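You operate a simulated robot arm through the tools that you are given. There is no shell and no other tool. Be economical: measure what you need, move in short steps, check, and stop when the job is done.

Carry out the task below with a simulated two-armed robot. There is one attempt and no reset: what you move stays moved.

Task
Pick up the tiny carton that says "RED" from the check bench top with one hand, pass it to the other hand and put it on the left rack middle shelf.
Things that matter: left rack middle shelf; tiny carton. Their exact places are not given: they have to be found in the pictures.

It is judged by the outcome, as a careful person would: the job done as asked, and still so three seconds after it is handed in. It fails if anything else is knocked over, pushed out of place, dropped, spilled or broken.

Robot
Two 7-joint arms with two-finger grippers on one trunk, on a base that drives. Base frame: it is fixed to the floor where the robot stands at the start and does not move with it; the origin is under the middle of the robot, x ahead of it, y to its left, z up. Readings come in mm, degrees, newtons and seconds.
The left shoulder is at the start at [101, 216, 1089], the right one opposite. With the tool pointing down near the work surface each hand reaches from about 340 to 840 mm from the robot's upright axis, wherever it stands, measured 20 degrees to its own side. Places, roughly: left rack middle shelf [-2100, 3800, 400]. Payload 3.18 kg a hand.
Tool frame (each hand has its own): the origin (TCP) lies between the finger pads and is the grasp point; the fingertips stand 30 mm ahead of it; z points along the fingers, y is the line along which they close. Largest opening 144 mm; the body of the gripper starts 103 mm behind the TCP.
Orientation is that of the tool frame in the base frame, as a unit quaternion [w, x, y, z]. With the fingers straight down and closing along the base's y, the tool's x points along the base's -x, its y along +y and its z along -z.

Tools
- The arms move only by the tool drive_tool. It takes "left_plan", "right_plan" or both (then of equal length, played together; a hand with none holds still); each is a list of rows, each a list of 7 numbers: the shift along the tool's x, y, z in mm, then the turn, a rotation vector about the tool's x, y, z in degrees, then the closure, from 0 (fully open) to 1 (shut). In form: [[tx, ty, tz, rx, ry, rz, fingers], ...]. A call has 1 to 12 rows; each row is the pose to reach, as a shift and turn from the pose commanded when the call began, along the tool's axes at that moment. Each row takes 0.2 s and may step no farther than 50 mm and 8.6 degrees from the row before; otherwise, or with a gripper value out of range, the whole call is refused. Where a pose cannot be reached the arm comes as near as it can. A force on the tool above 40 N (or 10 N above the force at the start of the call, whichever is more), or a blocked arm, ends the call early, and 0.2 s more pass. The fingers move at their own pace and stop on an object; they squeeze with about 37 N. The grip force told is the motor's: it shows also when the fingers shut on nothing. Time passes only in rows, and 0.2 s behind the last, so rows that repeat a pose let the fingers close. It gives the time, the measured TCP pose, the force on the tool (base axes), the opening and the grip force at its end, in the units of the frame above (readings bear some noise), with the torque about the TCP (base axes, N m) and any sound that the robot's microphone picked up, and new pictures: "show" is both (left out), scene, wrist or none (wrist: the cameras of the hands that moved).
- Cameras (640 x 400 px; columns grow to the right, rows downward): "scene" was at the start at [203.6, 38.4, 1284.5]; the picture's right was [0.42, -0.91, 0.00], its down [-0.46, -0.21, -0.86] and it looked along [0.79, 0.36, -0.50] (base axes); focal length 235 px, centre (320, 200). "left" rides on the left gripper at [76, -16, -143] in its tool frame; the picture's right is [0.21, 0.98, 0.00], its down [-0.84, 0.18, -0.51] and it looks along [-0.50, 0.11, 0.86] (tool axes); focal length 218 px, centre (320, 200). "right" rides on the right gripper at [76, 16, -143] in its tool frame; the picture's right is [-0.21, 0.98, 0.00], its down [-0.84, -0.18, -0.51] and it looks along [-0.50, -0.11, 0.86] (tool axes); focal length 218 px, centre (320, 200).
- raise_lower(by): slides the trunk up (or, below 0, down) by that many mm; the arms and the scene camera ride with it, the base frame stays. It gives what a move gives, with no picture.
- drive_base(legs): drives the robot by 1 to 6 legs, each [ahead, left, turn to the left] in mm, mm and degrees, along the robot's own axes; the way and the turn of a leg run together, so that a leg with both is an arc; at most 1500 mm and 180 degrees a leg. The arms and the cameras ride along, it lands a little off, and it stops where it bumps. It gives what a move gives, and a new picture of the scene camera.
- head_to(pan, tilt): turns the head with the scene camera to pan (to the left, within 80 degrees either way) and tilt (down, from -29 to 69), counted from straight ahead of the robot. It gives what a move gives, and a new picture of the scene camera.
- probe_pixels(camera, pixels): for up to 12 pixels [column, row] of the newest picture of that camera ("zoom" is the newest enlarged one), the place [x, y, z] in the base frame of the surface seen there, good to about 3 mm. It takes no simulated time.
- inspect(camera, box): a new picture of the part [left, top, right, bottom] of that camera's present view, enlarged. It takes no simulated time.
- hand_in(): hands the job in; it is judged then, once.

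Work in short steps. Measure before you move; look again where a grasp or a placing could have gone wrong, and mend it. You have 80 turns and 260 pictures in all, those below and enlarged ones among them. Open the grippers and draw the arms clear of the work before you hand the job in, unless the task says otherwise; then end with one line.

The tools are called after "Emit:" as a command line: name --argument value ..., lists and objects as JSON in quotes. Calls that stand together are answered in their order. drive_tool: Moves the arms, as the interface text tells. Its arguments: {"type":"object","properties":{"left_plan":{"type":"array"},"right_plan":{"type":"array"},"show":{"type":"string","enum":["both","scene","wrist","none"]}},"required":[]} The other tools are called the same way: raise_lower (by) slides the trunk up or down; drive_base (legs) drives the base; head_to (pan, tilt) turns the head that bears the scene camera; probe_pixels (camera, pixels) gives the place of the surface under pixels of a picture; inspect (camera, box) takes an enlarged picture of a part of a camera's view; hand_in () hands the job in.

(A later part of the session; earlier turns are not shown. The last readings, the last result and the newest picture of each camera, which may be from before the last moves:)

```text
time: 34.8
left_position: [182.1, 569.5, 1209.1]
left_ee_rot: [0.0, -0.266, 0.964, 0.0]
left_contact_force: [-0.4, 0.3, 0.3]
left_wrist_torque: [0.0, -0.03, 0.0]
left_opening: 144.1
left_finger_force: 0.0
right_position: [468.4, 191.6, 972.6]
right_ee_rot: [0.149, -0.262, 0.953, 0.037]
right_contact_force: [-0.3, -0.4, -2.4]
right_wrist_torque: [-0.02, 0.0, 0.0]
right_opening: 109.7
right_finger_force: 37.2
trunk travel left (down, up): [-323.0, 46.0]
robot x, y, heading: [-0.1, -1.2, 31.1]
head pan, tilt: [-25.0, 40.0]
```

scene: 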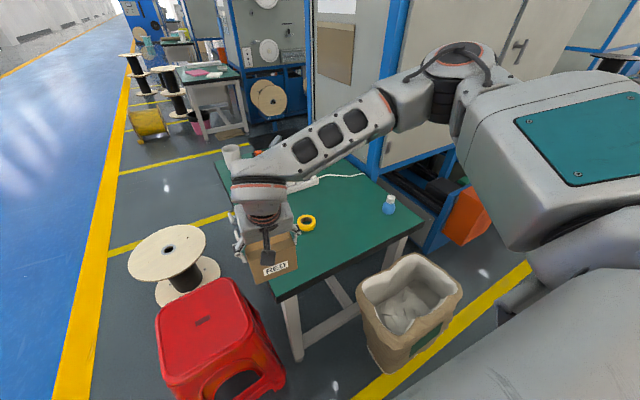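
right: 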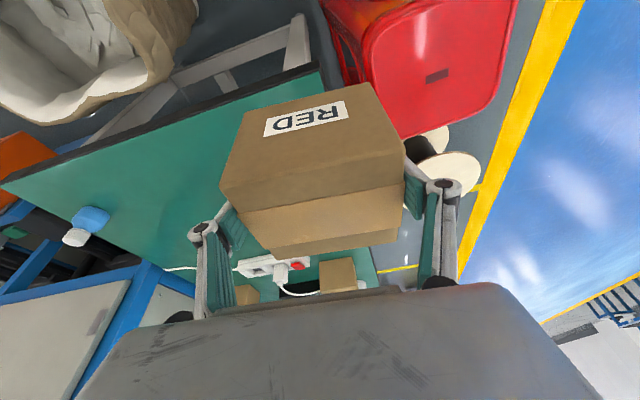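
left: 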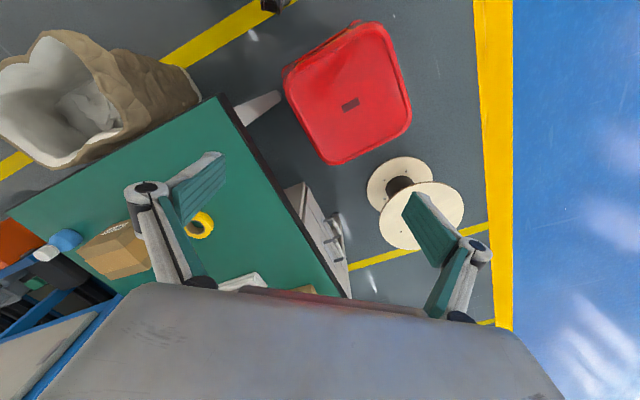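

The carton is held clear at about (475,194,944). Now I'll bring the left hand round so it points toward the robot's right with 20° down pitch and closes along the robot's x, starting with the turn well clear of the carton.

Emit:
drive_tool --left_plan '[[-2.4, -8.8, 11.5, 4.18, -4.18, 5.97, 0], [-4.8, -17.6, 23, 8.36, -8.36, 11.94, 0], [-7.2, -26.4, 34.5, 12.54, -12.54, 17.9, 0], [-9.6, -35.2, 46, 16.7, -16.7, 23.9, 0], [-12, -44, 57.5, 20.9, -20.9, 29.8, 0], [-14.4, -52.8, 69, 25.1, -25.1, 35.8, 0], [-16.8, -61.6, 80.5, 29.3, -29.3, 41.8, 0], [-19.2, -70.4, 92, 33.4, -33.4, 47.8, 0], [-21.6, -79.2, 103.5, 37.6, -37.6, 53.7, 0], [-24, -88, 115, 41.8, -41.8, 59.7, 0], [-26.4, -96.8, 126.5, 46, -46, 65.7, 0], [-28.8, -105.6, 138, 50.1, -50.1, 71.6, 0]]'

```text
time: 37.4
left_position: [233.8, 443.5, 1080.9]
left_ee_rot: [0.463, 0.353, 0.776, -0.241]
left_contact_force: [-0.4, -0.5, 1.3]
left_wrist_torque: [-0.01, -0.01, -0.01]
left_opening: 144.0
left_finger_force: 0.1
left hand out of reach, approached as far as the arm can: row 11, 12
right_position: [470.3, 189.8, 972.7]
right_ee_rot: [0.15, -0.261, 0.953, 0.036]
right_contact_force: [0.2, 0.6, -2.6]
right_wrist_torque: [-0.02, 0.04, -0.03]
right_opening: 109.5
right_finger_force: 37.0
trunk travel left (down, up): [-323.0, 46.0]
robot x, y, heading: [0.6, -1.7, 31.3]
head pan, tilt: [-25.0, 40.0]
```

scene: 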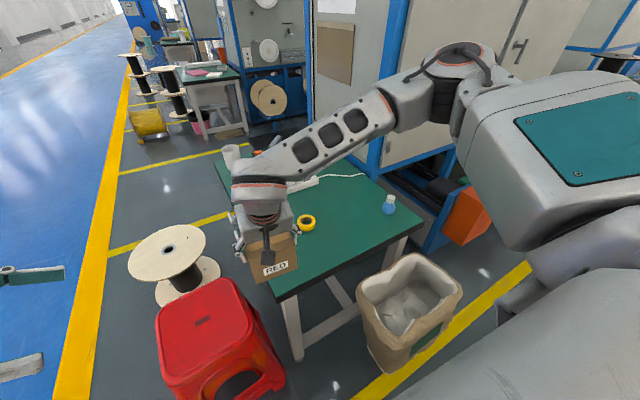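
left: 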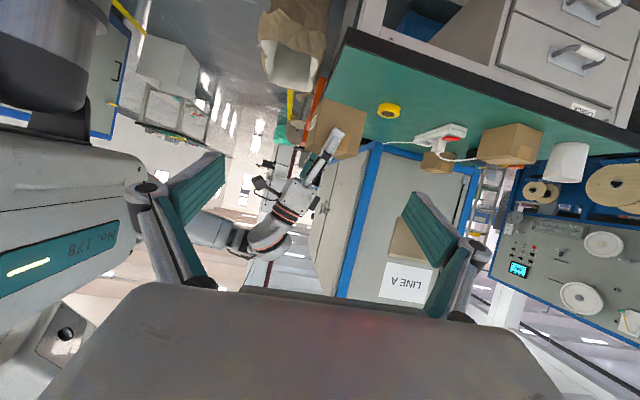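

The left hand is nearly oriented (27° down pitch, 8° yaw off) and close to its limit near the torso. I'll move it forward with the yaw fix, then to a pre-handover point 130 mm short of the carton.

Emit:
drive_tool --left_plan '[[-4, 38, 4, 2, 0.1, 1, 0], [-8.4, 77, 8.5, 4, 0.2, 2, 0], [-9, 73, 43, 7.1, 0.4, 3.6, 0], [-10, 68, 86, 7.1, 0.4, 3.6, 0], [-11, 63, 129, 7.1, 0.4, 3.6, 0], [-12, 58, 172, 7.1, 0.4, 3.6, 0], [-12.7, 53, 200, 7.1, 0.4, 3.6, 0]]'

```text
time: 39.0
left_position: [328.8, 311.5, 1065.4]
left_ee_rot: [0.432, 0.404, 0.767, -0.249]
left_contact_force: [0.2, 0.1, -1.5]
left_wrist_torque: [0.05, -0.01, 0.01]
left_opening: 143.7
left_finger_force: 0.0
left hand out of reach, approached as far as the arm can: row 1, 2, 3, 4, 5, 6, 7
right_position: [471.3, 190.3, 972.6]
right_ee_rot: [0.15, -0.262, 0.953, 0.037]
right_contact_force: [-0.1, -0.7, -2.1]
right_wrist_torque: [-0.07, 0.01, -0.01]
right_opening: 109.5
right_finger_force: 37.1
trunk travel left (down, up): [-323.0, 46.0]
robot x, y, heading: [-0.5, 0.0, 31.3]
head pan, tilt: [-25.0, 40.0]
```

scene: 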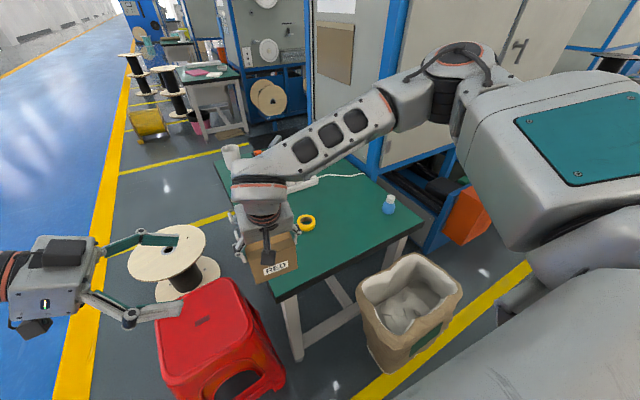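
left: 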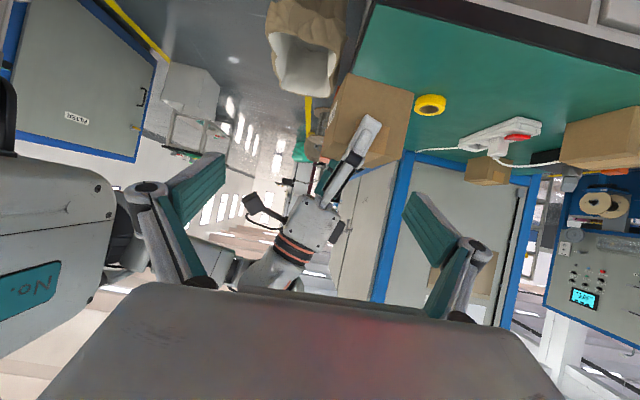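

The left hand's orientation is now very good (30° pitch, yaw within 2°), but it can't go further forward. So I'll bring the carton to it, moving the right hand 65 mm back toward the robot and 60 mm up.

Emit:
drive_tool --right_plan '[[15, 0, -26, 0, 0, 0, 1], [29, 0, -52, 0, 0, 0, 1], [43.8, 0, -77, 0, 0, 0, 1], [43.8, 0, -77, 0, 0, 0, 1]]'

Emit:
inspect --camera "left" --box '[160, 40, 480, 240]'

```text
time: 40.0
left_position: [328.6, 311.3, 1065.6]
left_ee_rot: [0.432, 0.404, 0.767, -0.249]
left_contact_force: [0.2, -0.1, 0.3]
left_wrist_torque: [-0.01, 0.0, 0.0]
left_opening: 144.2
left_finger_force: 0.0
right_position: [413.9, 156.1, 1031.7]
right_ee_rot: [0.149, -0.261, 0.953, 0.036]
right_contact_force: [0.5, -0.1, -2.9]
right_wrist_torque: [0.0, 0.04, -0.01]
right_opening: 109.8
right_finger_force: 36.6
trunk travel left (down, up): [-323.0, 46.0]
robot x, y, heading: [1.3, 1.0, 31.1]
head pan, tilt: [-25.0, 40.0]
```

scene: 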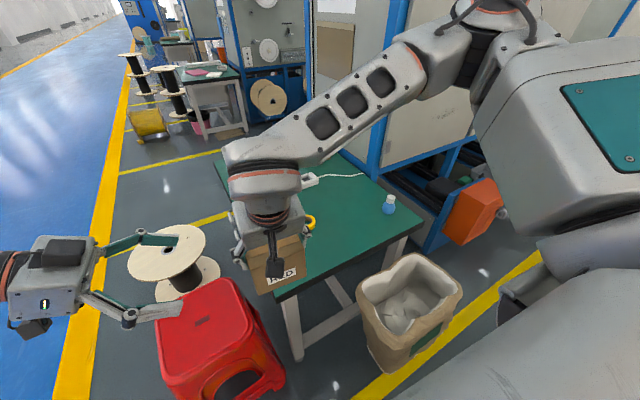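
right: 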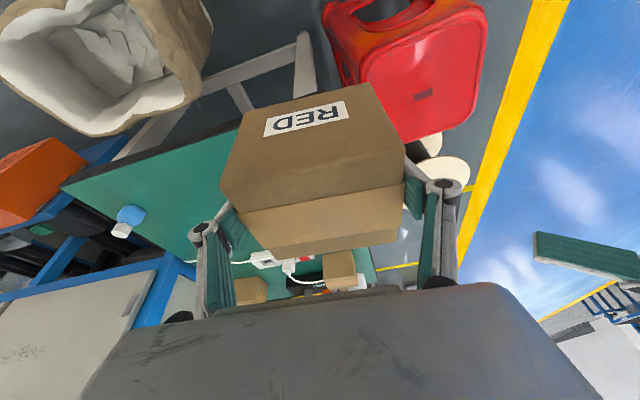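

```text
2.00 times, centred on (320, 140) of left
```

zoom: 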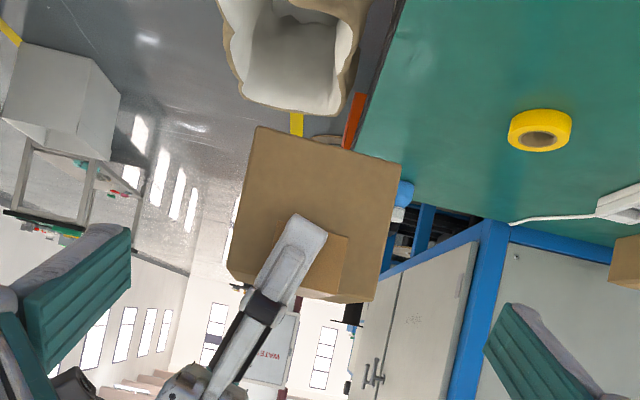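

The left view is upside-down: the carton's near face is in front, its bottom edge at zoom (255,128)–(400,165), with the right finger on its upper half. I'll probe these to align.

Emit:
probe_pixels --camera "zoom" --pixels '[[258, 133], [396, 168], [372, 295], [232, 272], [303, 222], [325, 180], [265, 300], [322, 240]]'

```text
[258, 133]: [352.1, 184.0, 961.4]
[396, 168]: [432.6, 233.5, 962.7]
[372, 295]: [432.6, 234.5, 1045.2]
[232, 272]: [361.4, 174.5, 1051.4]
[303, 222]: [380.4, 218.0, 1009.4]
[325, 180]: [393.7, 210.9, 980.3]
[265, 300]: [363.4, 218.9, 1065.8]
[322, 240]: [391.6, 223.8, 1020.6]
```

The carton face is centred at X 443 in the robot frame, matching the left hand's X of 442, and lies along the left tool axis ~165 mm ahead. I'll advance the left 80 mm first to see if it can.

Emit:
drive_tool --left_plan '[[0, 0, 20, 0, 0, 0, 0], [0, 0, 40, 0, 0, 0, 0], [-1, 0, 60, 0, 0, 0, 0], [-2, 0, 80, 0, 0, 0, 0]]'

```text
time: 41.0
left_position: [347.6, 249.9, 1050.8]
left_ee_rot: [0.428, 0.404, 0.771, -0.242]
left_contact_force: [-0.9, -0.3, 1.1]
left_wrist_torque: [0.01, 0.02, 0.03]
left_opening: 143.8
left_finger_force: 0.1
left hand out of reach, approached as far as the arm can: row 1, 2, 3, 4
right_position: [413.9, 156.4, 1032.0]
right_ee_rot: [0.15, -0.261, 0.953, 0.037]
right_contact_force: [0.4, 0.1, -2.3]
right_wrist_torque: [-0.02, 0.0, 0.02]
right_opening: 109.6
right_finger_force: 37.1
trunk travel left (down, up): [-323.0, 46.0]
robot x, y, heading: [-4.6, 0.4, 30.9]
head pan, tilt: [-25.0, 40.0]
```

scene: 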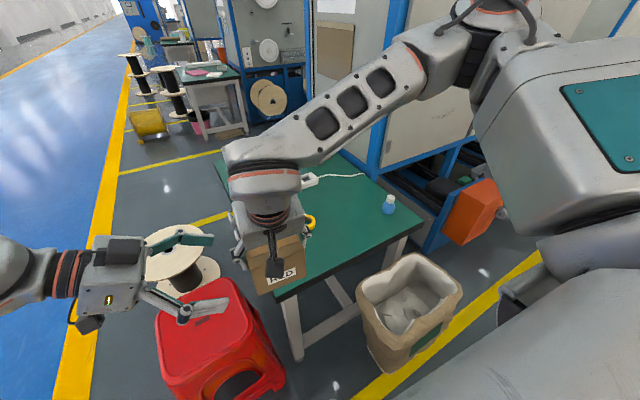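
left: 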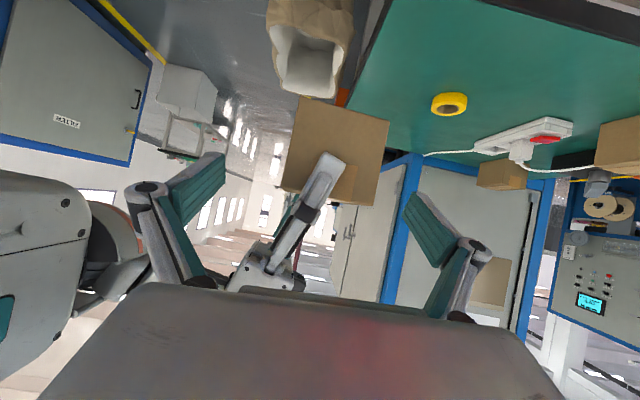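

The left advanced in Y but can't go lower: TCP is now at (427,35,1051) in the robot frame with good orientation. I'll hold it and bring the carton instead: up 63 mm and 16 mm back, then partly toward the left hand (+40), and look.

Emit:
drive_tool --right_plan '[[-1, 0, -22, 0, 0, 0, 1], [-2.5, 0, -44, 0, 0, 0, 1], [-3.9, 0, -65, 0, 0, 0, 1], [-3.9, 20, -65, 0, 0, 0, 1], [-3.9, 40, -65, 0, 0, 0, 1], [-3.9, 40, -65, 0, 0, 0, 1]]'

Emit:
inspect --camera "left" --box '[160, 40, 480, 240]'

```text
time: 42.4
left_position: [346.6, 250.0, 1051.1]
left_ee_rot: [0.427, 0.406, 0.771, -0.244]
left_contact_force: [-0.1, 0.6, -0.6]
left_wrist_torque: [0.03, -0.01, -0.01]
left_opening: 143.9
left_finger_force: 0.1
right_position: [380.0, 184.3, 1094.7]
right_ee_rot: [0.15, -0.262, 0.953, 0.037]
right_contact_force: [0.3, -0.1, -2.3]
right_wrist_torque: [-0.01, 0.01, 0.02]
right_opening: 109.6
right_finger_force: 36.7
trunk travel left (down, up): [-323.0, 46.0]
robot x, y, heading: [-1.9, -3.6, 31.1]
head pan, tilt: [-25.0, 40.0]
```

scene: 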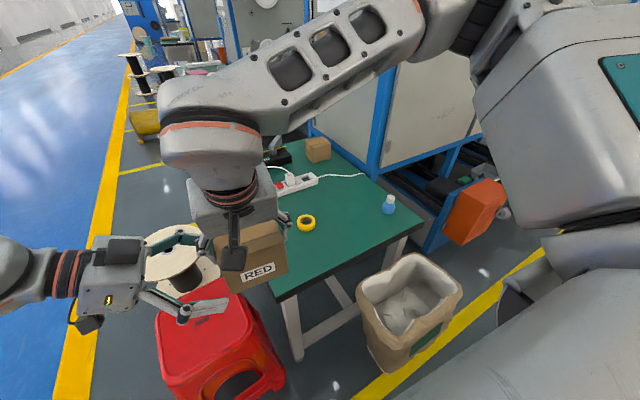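
right: 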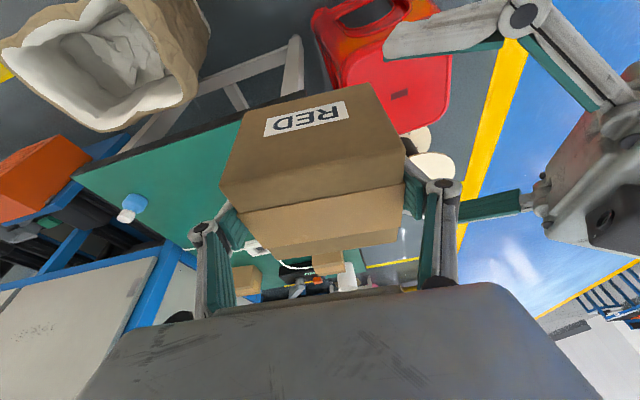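

```text
2.00 times, centred on (320, 140) of left
```

zoom: 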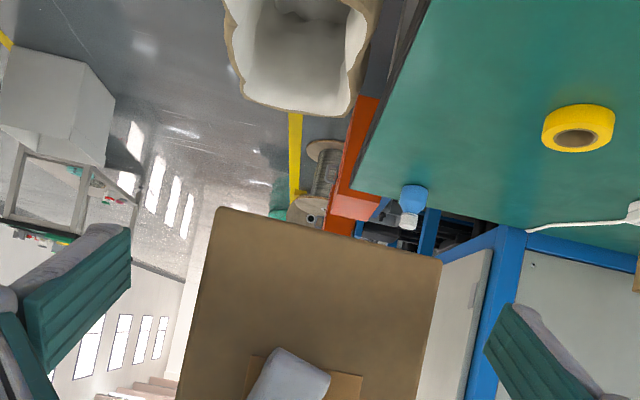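

The carton is well centred between the left fingers (bottom edge at zoom x 215–440, fingertips at 130 and 495). I'll check exact positions.

Emit:
probe_pixels --camera "zoom" --pixels '[[220, 216], [436, 268], [300, 250], [285, 360], [270, 365], [345, 385], [125, 240], [505, 315]]'

```text
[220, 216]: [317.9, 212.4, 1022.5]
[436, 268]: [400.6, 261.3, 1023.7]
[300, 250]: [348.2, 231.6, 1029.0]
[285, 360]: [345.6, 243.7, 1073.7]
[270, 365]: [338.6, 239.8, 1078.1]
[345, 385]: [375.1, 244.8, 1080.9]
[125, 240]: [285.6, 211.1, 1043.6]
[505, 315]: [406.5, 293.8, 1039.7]
```

Gap on each side is 22–28 mm; the carton needs to go 33 mm further in. I'll move the right hand +33 along its y.

Emit:
drive_tool --right_plan '[[0, 11, 0, 0, 0, 0, 1], [0, 22, 0, 0, 0, 0, 1], [0, 33, 0, 0, 0, 0, 1], [0, 33, 0, 0, 0, 0, 1]]'

Emit:
inspect --camera "left" --box '[120, 80, 520, 330]'

```text
time: 43.4
left_position: [346.2, 250.8, 1051.8]
left_ee_rot: [0.428, 0.405, 0.77, -0.244]
left_contact_force: [-0.7, -0.1, -0.2]
left_wrist_torque: [0.02, 0.01, 0.02]
left_opening: 144.0
left_finger_force: 0.2
right_position: [362.3, 212.6, 1095.7]
right_ee_rot: [0.149, -0.262, 0.953, 0.037]
right_contact_force: [0.1, 0.1, -3.6]
right_wrist_torque: [0.0, 0.02, 0.01]
right_opening: 109.6
right_finger_force: 37.3
trunk travel left (down, up): [-323.0, 46.0]
robot x, y, heading: [-0.6, -1.0, 31.0]
head pan, tilt: [-25.0, 40.0]
```

scene: 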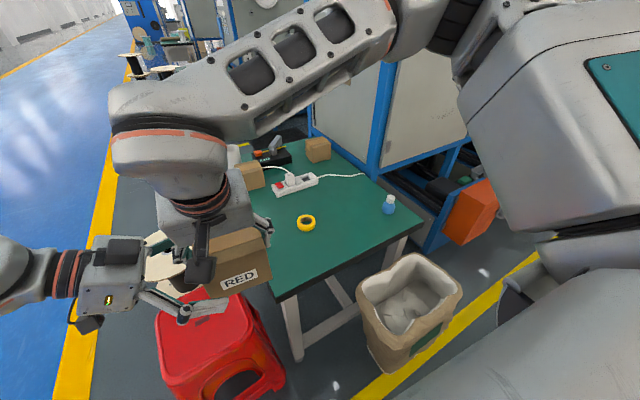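
right: 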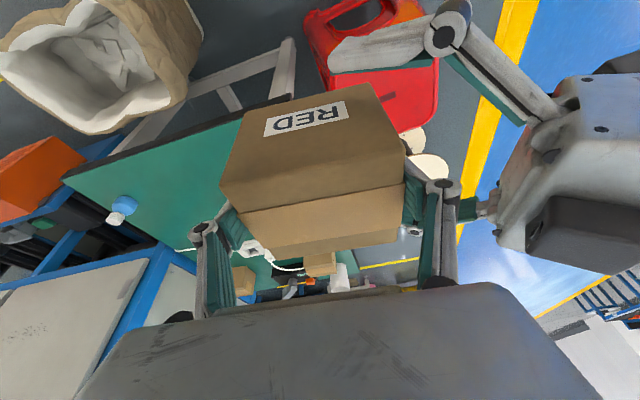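

```text
1.60 times, centred on (320, 205) of left
```

zoom: 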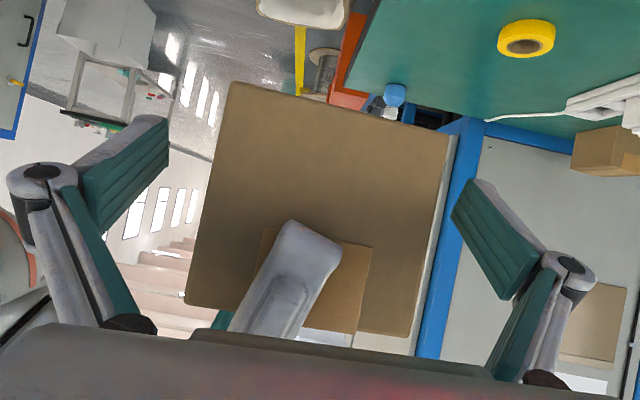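

The carton's near part (≈40 mm) is between the left pads with clearance all round. I'll close the left fingers while the right holds.

Emit:
drive_tool --left_plan '[[0, 0, 0, 0, 0, 0, 1], [0, 0, 0, 0, 0, 0, 1], [0, 0, 0, 0, 0, 0, 1], [0, 0, 0, 0, 0, 0, 1], [0, 0, 0, 0, 0, 0, 1]]'

Emit:
inspect --camera "left" --box '[120, 80, 520, 330]'

```text
time: 44.6
left_position: [347.5, 252.4, 1051.5]
left_ee_rot: [0.429, 0.403, 0.772, -0.241]
left_contact_force: [5.8, 16.1, 0.2]
left_wrist_torque: [0.31, -0.25, -0.34]
left_opening: 100.4
left_finger_force: 36.8
right_position: [361.6, 210.9, 1094.5]
right_ee_rot: [0.149, -0.262, 0.953, 0.036]
right_contact_force: [-5.3, -14.4, -2.3]
right_wrist_torque: [-0.91, 0.57, 0.81]
right_opening: 109.4
right_finger_force: 37.1
trunk travel left (down, up): [-323.0, 46.0]
robot x, y, heading: [0.1, 1.2, 31.2]
head pan, tilt: [-25.0, 40.0]
```

scene: 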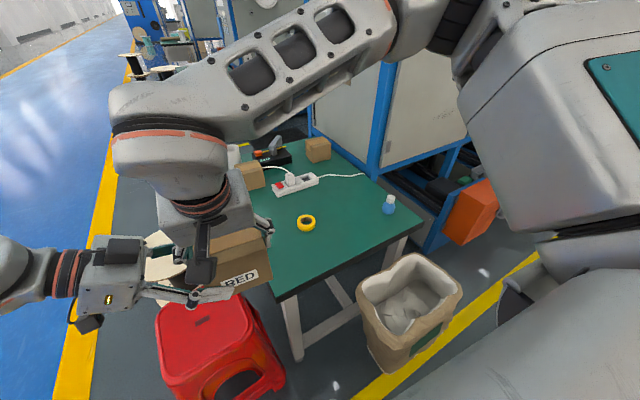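
left: 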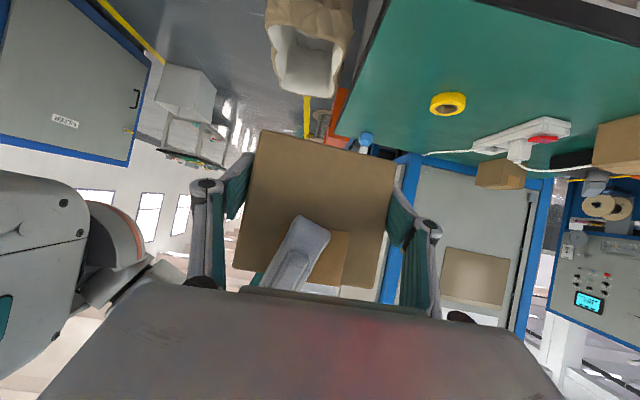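

```text
1.60 times, centred on (320, 205) of left
```

zoom: 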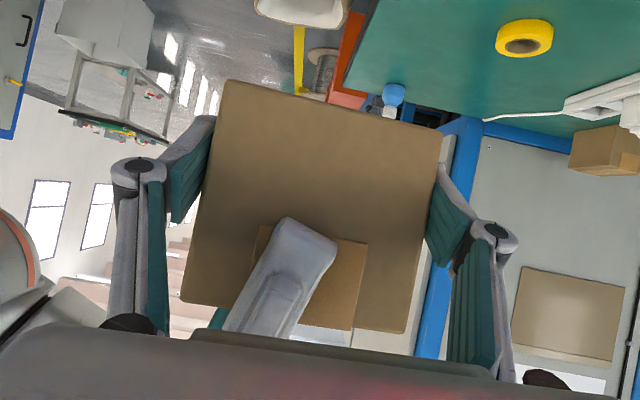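

The left grips at 100 mm with 37 N. I'll release the right only slightly (closure 0.185 → ~117 mm) to avoid bumping the left palm, check that the carton stays, then withdraw it along its axis.

Emit:
drive_tool --right_plan '[[0, 0, 0, 0, 0, 0, 0.185], [0, 0, 0, 0, 0, 0, 0.185], [0, 0, 0, 0, 0, 0, 0.185]]'

```text
time: 45.4
left_position: [347.8, 250.8, 1051.5]
left_ee_rot: [0.428, 0.405, 0.771, -0.243]
left_contact_force: [0.0, -0.3, -0.3]
left_wrist_torque: [0.08, 0.08, -0.03]
left_opening: 100.3
left_finger_force: 36.9
right_position: [360.7, 213.1, 1095.5]
right_ee_rot: [0.149, -0.262, 0.953, 0.037]
right_contact_force: [0.2, -0.1, -0.2]
right_wrist_torque: [0.04, 0.02, -0.04]
right_opening: 117.3
right_finger_force: 0.1
trunk travel left (down, up): [-323.0, 46.0]
robot x, y, heading: [0.2, 0.0, 31.3]
head pan, tilt: [-25.0, 40.0]
```

scene: 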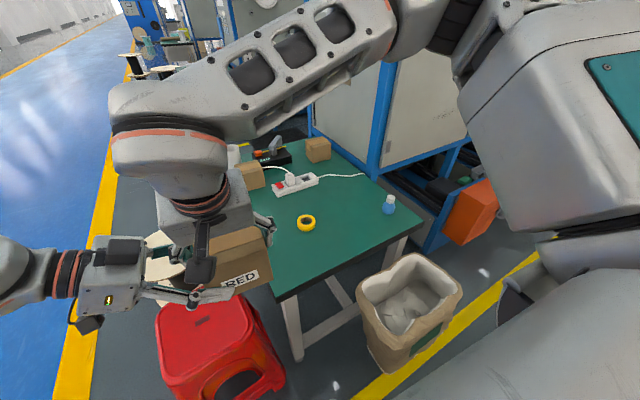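
right: 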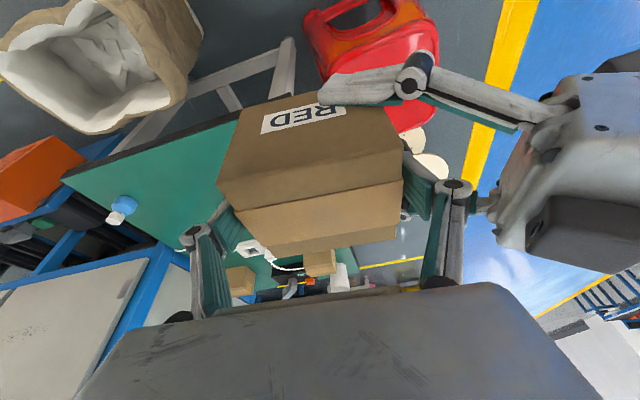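

Both forces are calm and the carton hasn't moved. I'll withdraw the right hand upward along its axis, slowly at first.

Emit:
drive_tool --right_plan '[[0, 0, -8, 0, 0, 0, 0.185], [0, 0, -20, 0, 0, 0, 0.185], [0, 0, -40, 0, 0, 0, 0.185], [0, 0, -70, 0, 0, 0, 0.185], [0, 0, -105, 0, 0, 0, 0.185]]'

```text
time: 46.6
left_position: [347.3, 250.9, 1052.4]
left_ee_rot: [0.428, 0.405, 0.771, -0.243]
left_contact_force: [-0.2, -0.5, -0.4]
left_wrist_torque: [0.11, 0.1, -0.01]
left_opening: 100.0
left_finger_force: 36.9
right_position: [334.4, 195.3, 1194.9]
right_ee_rot: [0.149, -0.262, 0.953, 0.037]
right_contact_force: [-0.2, -0.4, 0.0]
right_wrist_torque: [0.02, 0.01, 0.0]
right_opening: 117.2
right_finger_force: 0.0
trunk travel left (down, up): [-323.0, 46.0]
robot x, y, heading: [0.3, -1.5, 31.1]
head pan, tilt: [-25.0, 40.0]
```

scene: 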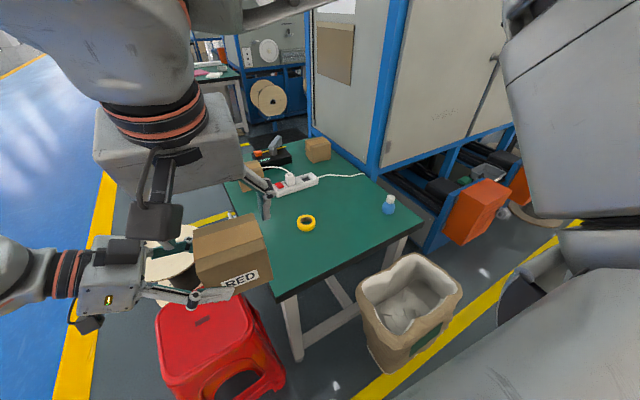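
right: 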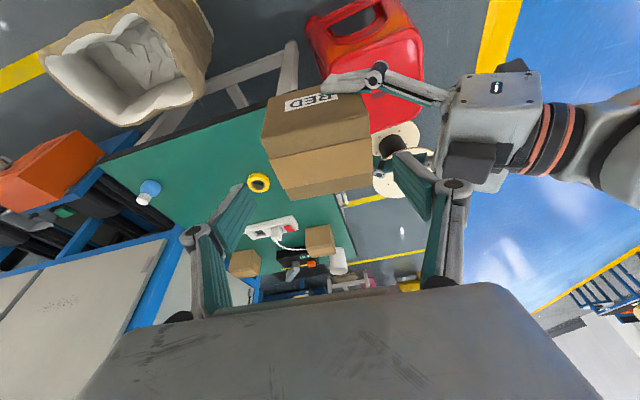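

The left hand holds the carton alone. I'll move the right hand away to the right (tool −y) and look toward the racks.

Emit:
drive_tool --right_plan '[[0, -40, 0, 0, 0, 0, 0.185], [0, -80, 0, 0, 0, 0, 0.185], [0, -120, 0, 0, 0, 0, 0.185], [0, -160, 0, 0, 0, 0, 0.185], [0, -200, 0, 0, 0, 0, 0.185], [0, -240, 0, 0, 0, 0, 0.185]]' --show "none"

Emit:
head_to --pan 79 --tilt 15

```text
time: 48.0
left_position: [347.8, 249.1, 1052.2]
left_ee_rot: [0.427, 0.404, 0.772, -0.241]
left_contact_force: [-0.9, 0.7, 0.2]
left_wrist_torque: [0.1, 0.08, -0.01]
left_opening: 100.2
left_finger_force: 37.3
right_position: [457.6, -9.7, 1196.3]
right_ee_rot: [0.149, -0.261, 0.953, 0.037]
right_contact_force: [-0.5, -1.0, 0.0]
right_wrist_torque: [0.03, 0.0, 0.03]
right_opening: 117.4
right_finger_force: 0.1
trunk travel left (down, up): [-323.0, 46.0]
robot x, y, heading: [-0.8, 6.4, 31.0]
head pan, tilt: [-25.0, 40.0]
```

```text
time: 49.8
left_position: [346.9, 250.2, 1051.1]
left_ee_rot: [0.428, 0.405, 0.771, -0.243]
left_contact_force: [-0.5, 0.4, 0.4]
left_wrist_torque: [0.09, 0.05, 0.02]
left_opening: 100.2
left_finger_force: 37.3
right_position: [456.7, -6.7, 1196.0]
right_ee_rot: [0.15, -0.261, 0.953, 0.037]
right_contact_force: [0.4, -0.1, 1.0]
right_wrist_torque: [0.01, -0.01, 0.01]
right_opening: 117.4
right_finger_force: 0.1
trunk travel left (down, up): [-323.0, 46.0]
robot x, y, heading: [-0.8, -1.7, 31.2]
head pan, tilt: [79.0, 15.0]
```

scene: 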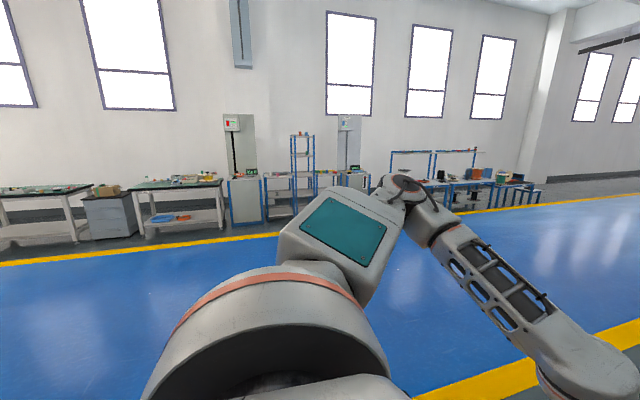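

Racks show around (265–310,130–215). I'll enlarge and probe.

Emit:
inspect --camera "scene" --box '[220, 120, 380, 220]'

Emit:
probe_pixels --camera "scene" --pixels '[[245, 200], [277, 176], [277, 193], [277, 211], [302, 143], [302, 175], [264, 215], [291, 215], [355, 180], [312, 175], [240, 180], [277, 236]]'

```text
4.00 times, centred on (300, 170) of scene
```

zoom: 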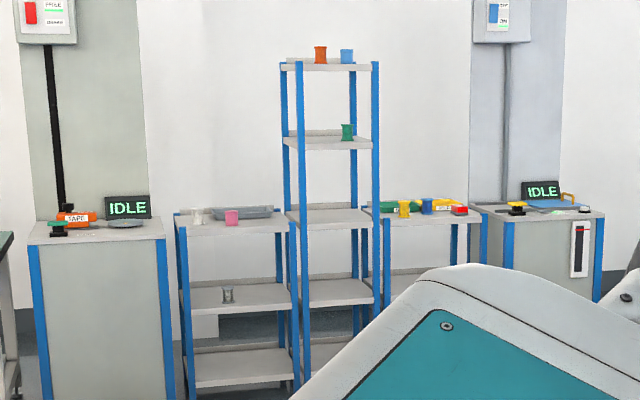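

```text
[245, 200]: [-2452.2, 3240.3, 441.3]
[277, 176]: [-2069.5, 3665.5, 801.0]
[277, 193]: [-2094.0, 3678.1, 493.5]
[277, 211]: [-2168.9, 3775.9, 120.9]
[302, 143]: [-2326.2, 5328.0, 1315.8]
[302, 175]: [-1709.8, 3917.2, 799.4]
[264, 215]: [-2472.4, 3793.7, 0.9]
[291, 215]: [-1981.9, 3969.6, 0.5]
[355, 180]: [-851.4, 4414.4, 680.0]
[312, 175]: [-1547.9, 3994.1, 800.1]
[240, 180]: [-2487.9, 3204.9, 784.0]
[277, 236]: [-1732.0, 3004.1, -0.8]
```

The left rack is the short one (zoom x 178–297): top ≈800, middle ≈400 with a small cup on it, bottom ≈120. I'll probe its shelf edges and the cup.

Emit:
probe_pixels --camera "zoom" --pixels '[[195, 310], [285, 309], [240, 310], [240, 290], [210, 290], [275, 287], [227, 294], [182, 234], [290, 231], [183, 380], [295, 380], [238, 283]]'

```text
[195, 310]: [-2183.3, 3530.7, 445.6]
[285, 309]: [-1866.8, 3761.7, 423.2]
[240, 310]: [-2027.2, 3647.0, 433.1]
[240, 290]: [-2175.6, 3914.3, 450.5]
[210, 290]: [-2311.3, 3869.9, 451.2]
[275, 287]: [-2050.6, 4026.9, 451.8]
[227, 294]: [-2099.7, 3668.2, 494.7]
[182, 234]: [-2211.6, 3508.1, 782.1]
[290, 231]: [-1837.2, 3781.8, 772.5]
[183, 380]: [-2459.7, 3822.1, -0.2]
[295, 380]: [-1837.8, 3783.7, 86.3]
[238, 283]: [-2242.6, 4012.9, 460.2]
```

Middle shelf: surface z≈451, front edge running from (-2183,3531) to (-1867,3762), so the rack faces along heading ≈126°. The cup is at (-2100,3668), and there is free space on the right half. First I'll swing the left hand (with carton) 90° to point forward.

Emit:
drive_tool --left_plan '[[7, 5, -11.5, -7, -0.2, -4.2, 1], [14, 10, -23, -14, -0.5, -8.5, 1], [20, 15.5, -35, -21, -0.7, -12.7, 1], [27, 20.6, -46, -28, -0.9, -16.9, 1], [34, 26, -58, -35, -1.2, -21.2, 1], [41, 31, -69, -42, -1.4, -25.4, 1], [48, 36, -81, -49, -1.6, -29.6, 1], [54, 41, -92, -56, -1.8, -33.8, 1], [61, 46, -104, -63, -2.1, -38, 1], [68, 52, -115, -70, -2.3, -42.3, 1], [75, 57, -127, -77, -2.5, -46.5, 1]]'

```text
time: 52.2
left_position: [331.4, 461.8, 1025.7]
left_ee_rot: [0.489, -0.259, 0.823, 0.128]
left_contact_force: [0.0, 0.3, 0.9]
left_wrist_torque: [-0.04, 0.12, 0.04]
left_opening: 99.8
left_finger_force: 36.9
left hand out of reach, approached as far as the arm can: row 5, 6, 7, 8, 9, 10, 11
right_position: [458.2, -9.5, 1196.3]
right_ee_rot: [0.149, -0.261, 0.953, 0.037]
right_contact_force: [-0.5, 0.0, 0.8]
right_wrist_torque: [0.03, 0.04, 0.02]
right_opening: 117.3
right_finger_force: 0.1
trunk travel left (down, up): [-323.0, 46.0]
robot x, y, heading: [1.2, -0.9, 31.3]
head pan, tilt: [79.0, 15.0]
```

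scene: 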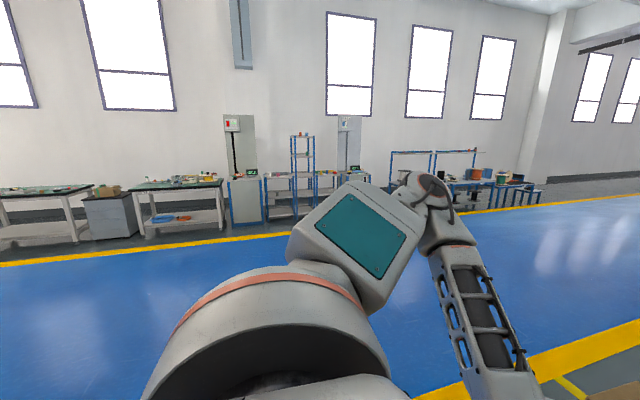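
left: 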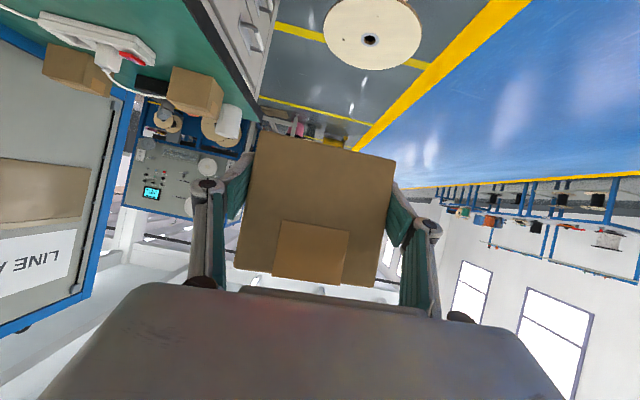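

The left hand now points forward with 29° pitch, carton secure. I'll turn the base 95° to face the rack row and look ahead.

Emit:
drive_base --legs '[[0, 0, 95]]'

Emit:
head_to --pan -10 --tilt 25

```text
time: 56.6
left_position: [-493.0, 284.5, 1024.6]
left_ee_rot: [-0.235, 0.784, -0.36, -0.448]
left_contact_force: [-0.4, 0.3, 0.5]
left_wrist_torque: [-0.12, -0.08, 0.01]
left_opening: 99.8
left_finger_force: 37.4
right_position: [-36.3, 455.2, 1197.6]
right_ee_rot: [-0.074, 0.882, -0.446, -0.135]
right_contact_force: [0.6, -0.1, 0.3]
right_wrist_torque: [0.02, -0.02, 0.03]
right_opening: 117.3
right_finger_force: 0.1
trunk travel left (down, up): [-323.0, 46.0]
robot x, y, heading: [0.2, 0.0, 126.6]
head pan, tilt: [79.0, 15.0]
```

scene: 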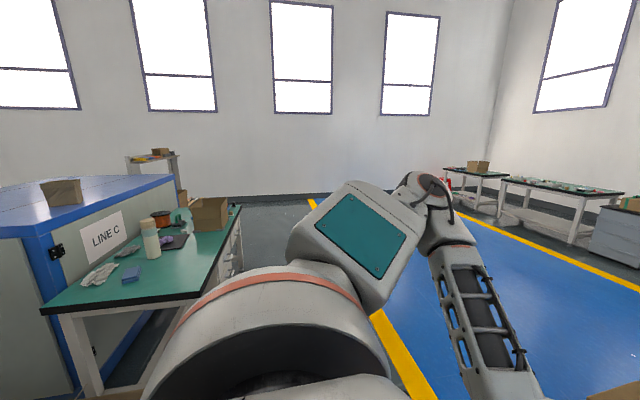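

```text
time: 58.3
left_position: [-492.9, 282.9, 1023.9]
left_ee_rot: [-0.236, 0.783, -0.361, -0.448]
left_contact_force: [-0.1, -0.7, 0.3]
left_wrist_torque: [-0.1, -0.11, 0.0]
left_opening: 100.0
left_finger_force: 37.3
right_position: [-37.9, 455.6, 1197.6]
right_ee_rot: [-0.073, 0.882, -0.446, -0.136]
right_contact_force: [1.5, -0.2, -0.1]
right_wrist_torque: [-0.03, 0.0, 0.0]
right_opening: 117.3
right_finger_force: 0.0
trunk travel left (down, up): [-323.0, 46.0]
robot x, y, heading: [-1.3, 0.7, 126.3]
head pan, tilt: [-10.0, 25.0]
```

scene: 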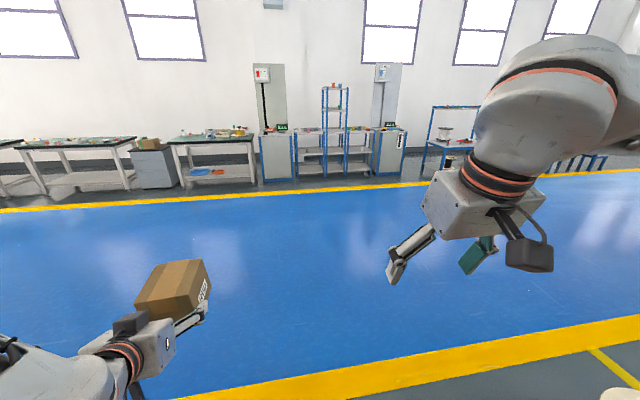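

The way ahead is clear. I'll drive to ~700 mm short of the final stance (3000 ahead, 845 to the right).

Emit:
drive_base --legs '[[1500, -422, 0], [1500, -423, 0]]'

Emit:
head_to --pan 12 --tilt 32

```text
refused: leg 1 is longer than a leg can be; nothing moved
```

```text
time: 59.1
left_position: [-492.4, 283.5, 1024.1]
left_ee_rot: [-0.235, 0.784, -0.361, -0.447]
left_contact_force: [-1.2, 0.3, 0.1]
left_wrist_torque: [-0.13, -0.07, -0.03]
left_opening: 99.7
left_finger_force: 37.0
right_position: [-37.7, 455.2, 1196.1]
right_ee_rot: [-0.074, 0.881, -0.447, -0.135]
right_contact_force: [0.3, 0.1, -0.1]
right_wrist_torque: [0.01, 0.03, -0.02]
right_opening: 117.6
right_finger_force: 0.0
trunk travel left (down, up): [-323.0, 46.0]
robot x, y, heading: [0.7, 2.2, 126.5]
head pan, tilt: [12.0, 32.0]
```

scene: 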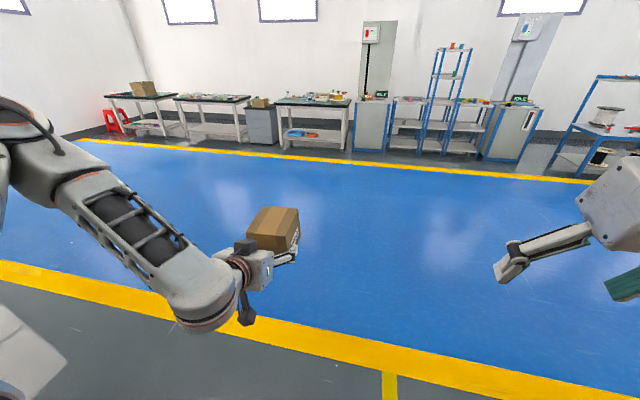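

Legs are limited to 1500 mm in total, so I'll use three shorter ones.

Emit:
drive_base --legs '[[1000, -282, 0], [1000, -282, 0], [1000, -281, 0]]'

```text
time: 74.4
left_position: [-1678.9, 3144.1, 1024.0]
left_ee_rot: [-0.225, 0.792, -0.342, -0.453]
left_contact_force: [-0.1, -0.3, -0.8]
left_wrist_torque: [-0.09, -0.11, -0.01]
left_opening: 99.7
left_finger_force: 36.5
right_position: [-1230.6, 3336.1, 1197.1]
right_ee_rot: [-0.071, 0.891, -0.426, -0.137]
right_contact_force: [-0.6, -0.2, 0.2]
right_wrist_torque: [0.02, 0.01, -0.02]
right_opening: 117.4
right_finger_force: 0.0
trunk travel left (down, up): [-323.0, 46.0]
robot x, y, heading: [-1174.8, 2882.8, 129.1]
head pan, tilt: [12.0, 32.0]
```

scene: 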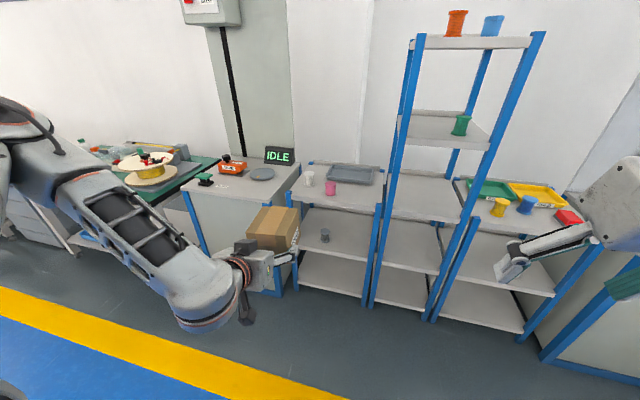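

The left rack is at (298–380,165–305), with the middle shelf at about (340,235) and the grey cup at (325,235). I'll zoom and probe precisely.

Emit:
inspect --camera "scene" --box '[240, 150, 432, 310]'

Emit:
probe_pixels --camera "scene" --pixels '[[305, 248], [340, 257], [366, 262], [345, 235], [365, 245], [325, 235], [326, 243], [312, 215], [350, 225], [368, 228], [371, 290], [300, 250]]'

```text
2.50 times, centred on (336, 230) of scene
```

zoom: 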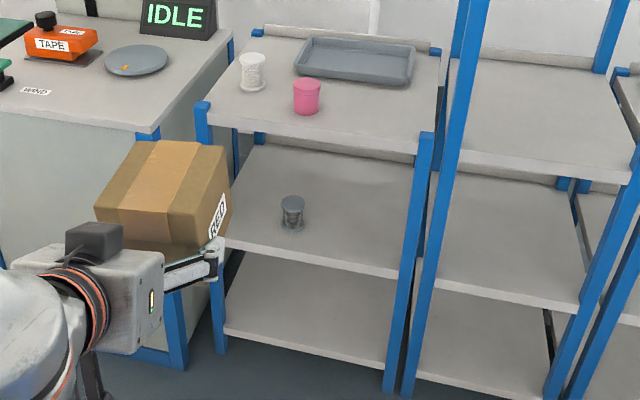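

```text
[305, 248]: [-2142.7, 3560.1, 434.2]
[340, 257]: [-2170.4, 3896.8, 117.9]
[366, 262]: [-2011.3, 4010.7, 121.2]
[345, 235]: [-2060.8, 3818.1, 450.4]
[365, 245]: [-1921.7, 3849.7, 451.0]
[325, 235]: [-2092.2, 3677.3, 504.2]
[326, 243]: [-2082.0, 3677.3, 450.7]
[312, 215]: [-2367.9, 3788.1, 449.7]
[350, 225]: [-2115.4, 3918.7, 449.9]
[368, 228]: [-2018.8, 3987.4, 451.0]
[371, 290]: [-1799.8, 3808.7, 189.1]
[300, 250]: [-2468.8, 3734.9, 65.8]
```

Shelf readings agree: cup at t≈483 along the rack, free space between it and the right post centred at ≈620. I'll lower the trunk fully to bring the hand down toward shelf level, still 500 mm in front of the rack.

Emit:
raise_lower --by -320

```text
time: 77.0
left_position: [-1588.7, 3036.4, 456.6]
left_ee_rot: [-0.063, 0.905, -0.398, -0.136]
left_contact_force: [-6.0, 4.4, 8.0]
left_wrist_torque: [-1.5, -1.73, -0.11]
left_opening: 99.5
left_finger_force: 37.0
right_position: [-1248.3, 3357.8, 796.0]
right_ee_rot: [0.016, 0.902, -0.429, 0.045]
right_contact_force: [0.8, -0.7, 0.9]
right_wrist_torque: [0.07, 0.06, -0.02]
right_opening: 117.4
right_finger_force: 0.0
trunk travel left (down, up): [-31.0, 338.0]
robot x, y, heading: [-1176.3, 2881.2, 129.2]
head pan, tilt: [12.0, 32.0]
stopped: the force on the tool passed its limit at 126 N (the readings are from after the stop); the commanded pose is now the measured one
```

The trunk lowering made the arm drift, and the left hand met a 126 N load. I'll look straight away at what it touched and whether the carton is still held.

Emit:
drive_tool --left_plan '[[0, 0, 0, 0, 0, 0, 1]]'

Emit:
head_to --pan 20 --tilt 60

```text
time: 77.4
left_position: [-1589.1, 3036.1, 455.8]
left_ee_rot: [-0.063, 0.906, -0.397, -0.136]
left_contact_force: [-6.8, 2.0, 16.3]
left_wrist_torque: [-1.97, -2.48, -0.35]
left_opening: 99.1
left_finger_force: 37.2
right_position: [-1248.6, 3357.7, 795.1]
right_ee_rot: [0.016, 0.902, -0.43, 0.047]
right_contact_force: [0.4, 0.7, -0.1]
right_wrist_torque: [-0.02, 0.01, 0.0]
right_opening: 117.7
right_finger_force: 0.2
trunk travel left (down, up): [-31.0, 338.0]
robot x, y, heading: [-1174.4, 2883.1, 129.2]
head pan, tilt: [12.0, 32.0]
```

scene: 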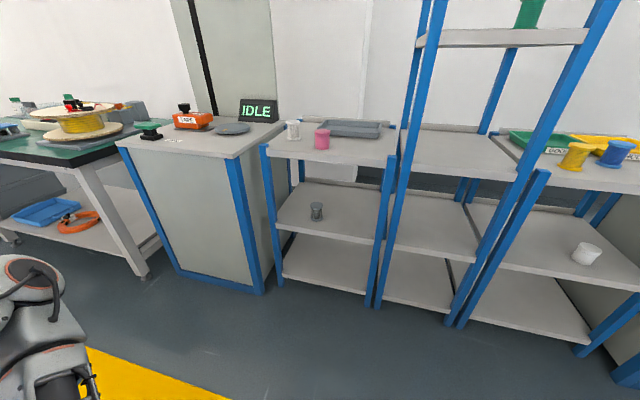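
left: 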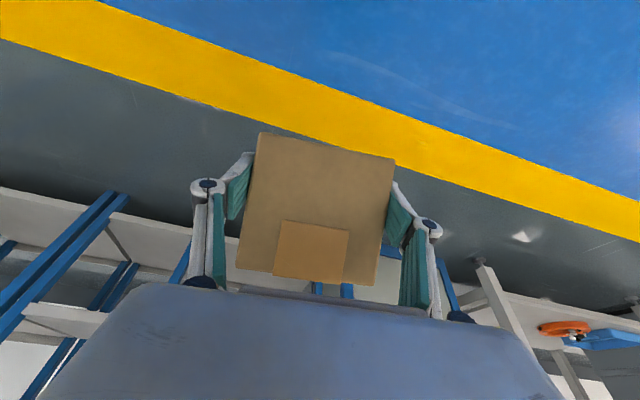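

```text
time: 78.3
left_position: [-1588.1, 3036.0, 456.9]
left_ee_rot: [-0.063, 0.905, -0.398, -0.136]
left_contact_force: [-3.4, 3.9, 15.9]
left_wrist_torque: [-2.15, -2.18, 0.06]
left_opening: 99.7
left_finger_force: 36.7
right_position: [-1250.3, 3358.0, 795.7]
right_ee_rot: [0.017, 0.901, -0.43, 0.048]
right_contact_force: [-0.7, 1.1, -1.0]
right_wrist_torque: [-0.02, 0.01, 0.01]
right_opening: 117.4
right_finger_force: 0.1
trunk travel left (down, up): [-31.0, 338.0]
robot x, y, heading: [-1176.5, 2882.4, 129.2]
head pan, tilt: [20.0, 60.0]
```

scene: 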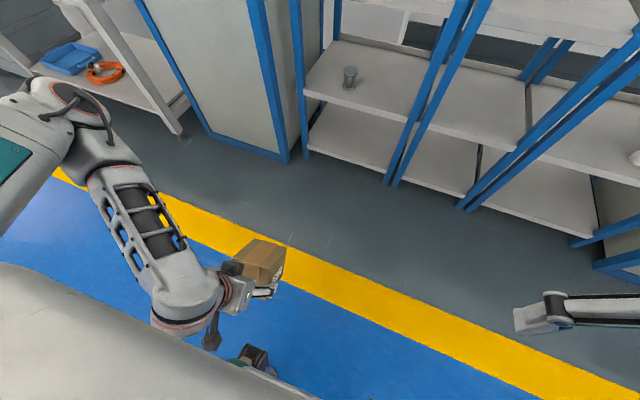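

The carton is still held. The hand's underside seems to press on the robot's own base front (16 N). I'll move the left hand up and forward, off the base.

Emit:
drive_tool --left_plan '[[-4.4, 0, -14.3, 0, 0, 0, 1], [-29.5, -1, -27.5, 0, 0, 0, 1], [-64, -3, -37.7, 0, 0, 0, 1], [-98.5, -4.6, -48, 0, 0, 0, 1], [-130, -6.3, -48.6, 0, 0, 0, 1]]'

```text
time: 79.5
left_position: [-1627.5, 3102.5, 500.9]
left_ee_rot: [-0.073, 0.897, -0.384, -0.207]
left_contact_force: [-0.6, 0.7, 0.3]
left_wrist_torque: [-0.08, -0.1, 0.02]
left_opening: 99.8
left_finger_force: 37.4
left hand out of reach, approached as far as the arm can: row 1, 2, 3, 4, 5
right_position: [-1250.9, 3357.6, 793.9]
right_ee_rot: [0.017, 0.902, -0.43, 0.048]
right_contact_force: [0.1, 0.5, 1.1]
right_wrist_torque: [0.04, 0.02, -0.02]
right_opening: 117.5
right_finger_force: 0.2
trunk travel left (down, up): [-31.0, 338.0]
robot x, y, heading: [-1175.7, 2882.7, 129.2]
head pan, tilt: [20.0, 60.0]
```

scene: 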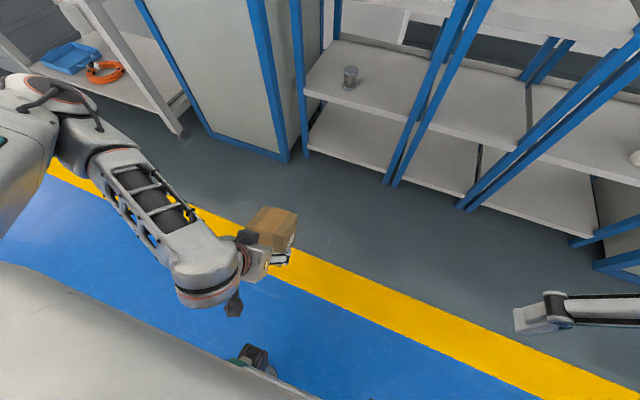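
left: 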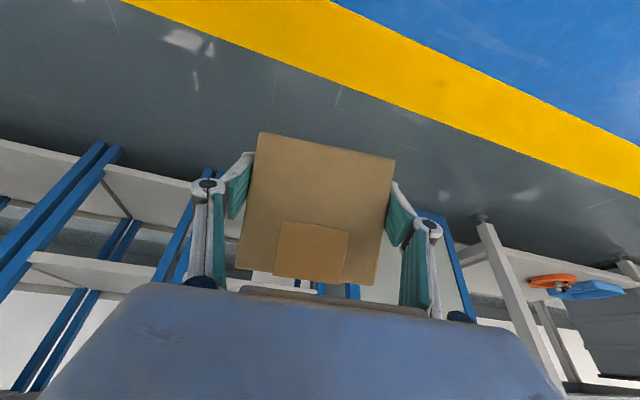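

Contact is gone, and the hand is at (-1627,3102,501) pitched 65° down. I'll turn it back toward the ~30° pitch (which levels the carton) while moving forward and a little up.

Emit:
drive_tool --left_plan '[[-13, -1, 0, 1.28, -6.7, 0.4, 1], [-27, -2, 0, 2.56, -13.4, 0.9, 1], [-40, -3, -1, 3.8, -20.2, 1.3, 1], [-54, -4, -1, 5.1, -26.9, 1.8, 1], [-67, -4, -2, 6.4, -33.6, 2.2, 1], [-67, -4, -2, 6.4, -33.6, 2.2, 1]]'

```text
time: 80.9
left_position: [-1665.1, 3145.9, 532.9]
left_ee_rot: [-0.228, 0.785, -0.375, -0.437]
left_contact_force: [0.4, 0.0, -0.4]
left_wrist_torque: [-0.13, -0.08, -0.04]
left_opening: 99.5
left_finger_force: 37.0
left hand out of reach, approached as far as the arm can: row 1
right_position: [-1250.8, 3358.0, 795.4]
right_ee_rot: [0.017, 0.902, -0.429, 0.049]
right_contact_force: [-0.4, 0.1, 0.4]
right_wrist_torque: [-0.02, -0.02, 0.01]
right_opening: 117.3
right_finger_force: 0.1
trunk travel left (down, up): [-31.0, 338.0]
robot x, y, heading: [-1170.7, 2882.2, 129.3]
head pan, tilt: [20.0, 60.0]
```

scene: 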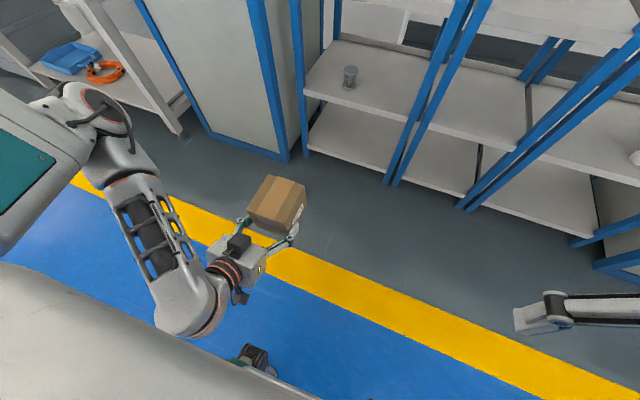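
left: 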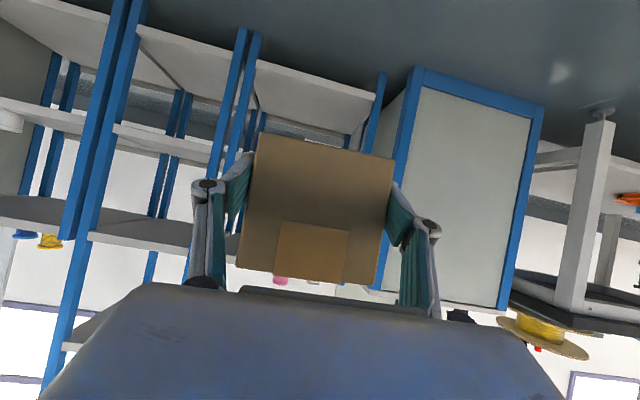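

The target orientation is reached exactly. I'll check the carton's level, alignment and bottom height with both cameras.

Emit:
probe_pixels --camera "left" --pixels '[[262, 138], [392, 161], [378, 278], [240, 262], [320, 150]]'

Emit:
inspect --camera "scene" --box '[200, 150, 360, 250]'

Emit:
probe_pixels --camera "scene" --pixels '[[268, 178], [303, 187], [285, 228], [252, 213], [278, 200]]'

```text
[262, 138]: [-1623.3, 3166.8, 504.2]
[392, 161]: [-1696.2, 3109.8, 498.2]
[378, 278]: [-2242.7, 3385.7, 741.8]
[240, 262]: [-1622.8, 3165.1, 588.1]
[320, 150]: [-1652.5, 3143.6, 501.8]
```

```text
4.00 times, centred on (280, 200) of scene
```

zoom: 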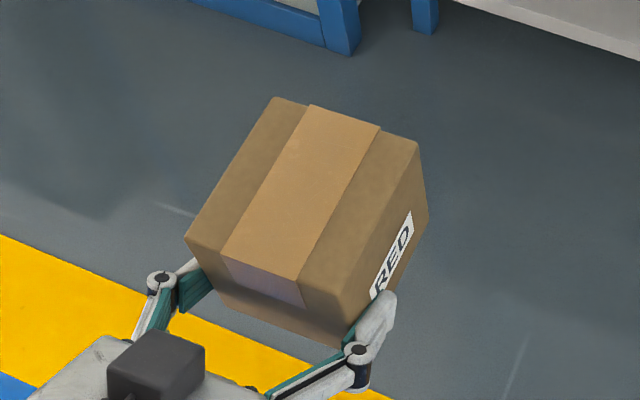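

```text
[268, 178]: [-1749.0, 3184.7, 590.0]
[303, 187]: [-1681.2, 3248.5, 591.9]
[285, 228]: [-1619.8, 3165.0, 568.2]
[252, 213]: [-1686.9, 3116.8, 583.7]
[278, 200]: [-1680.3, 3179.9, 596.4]
```

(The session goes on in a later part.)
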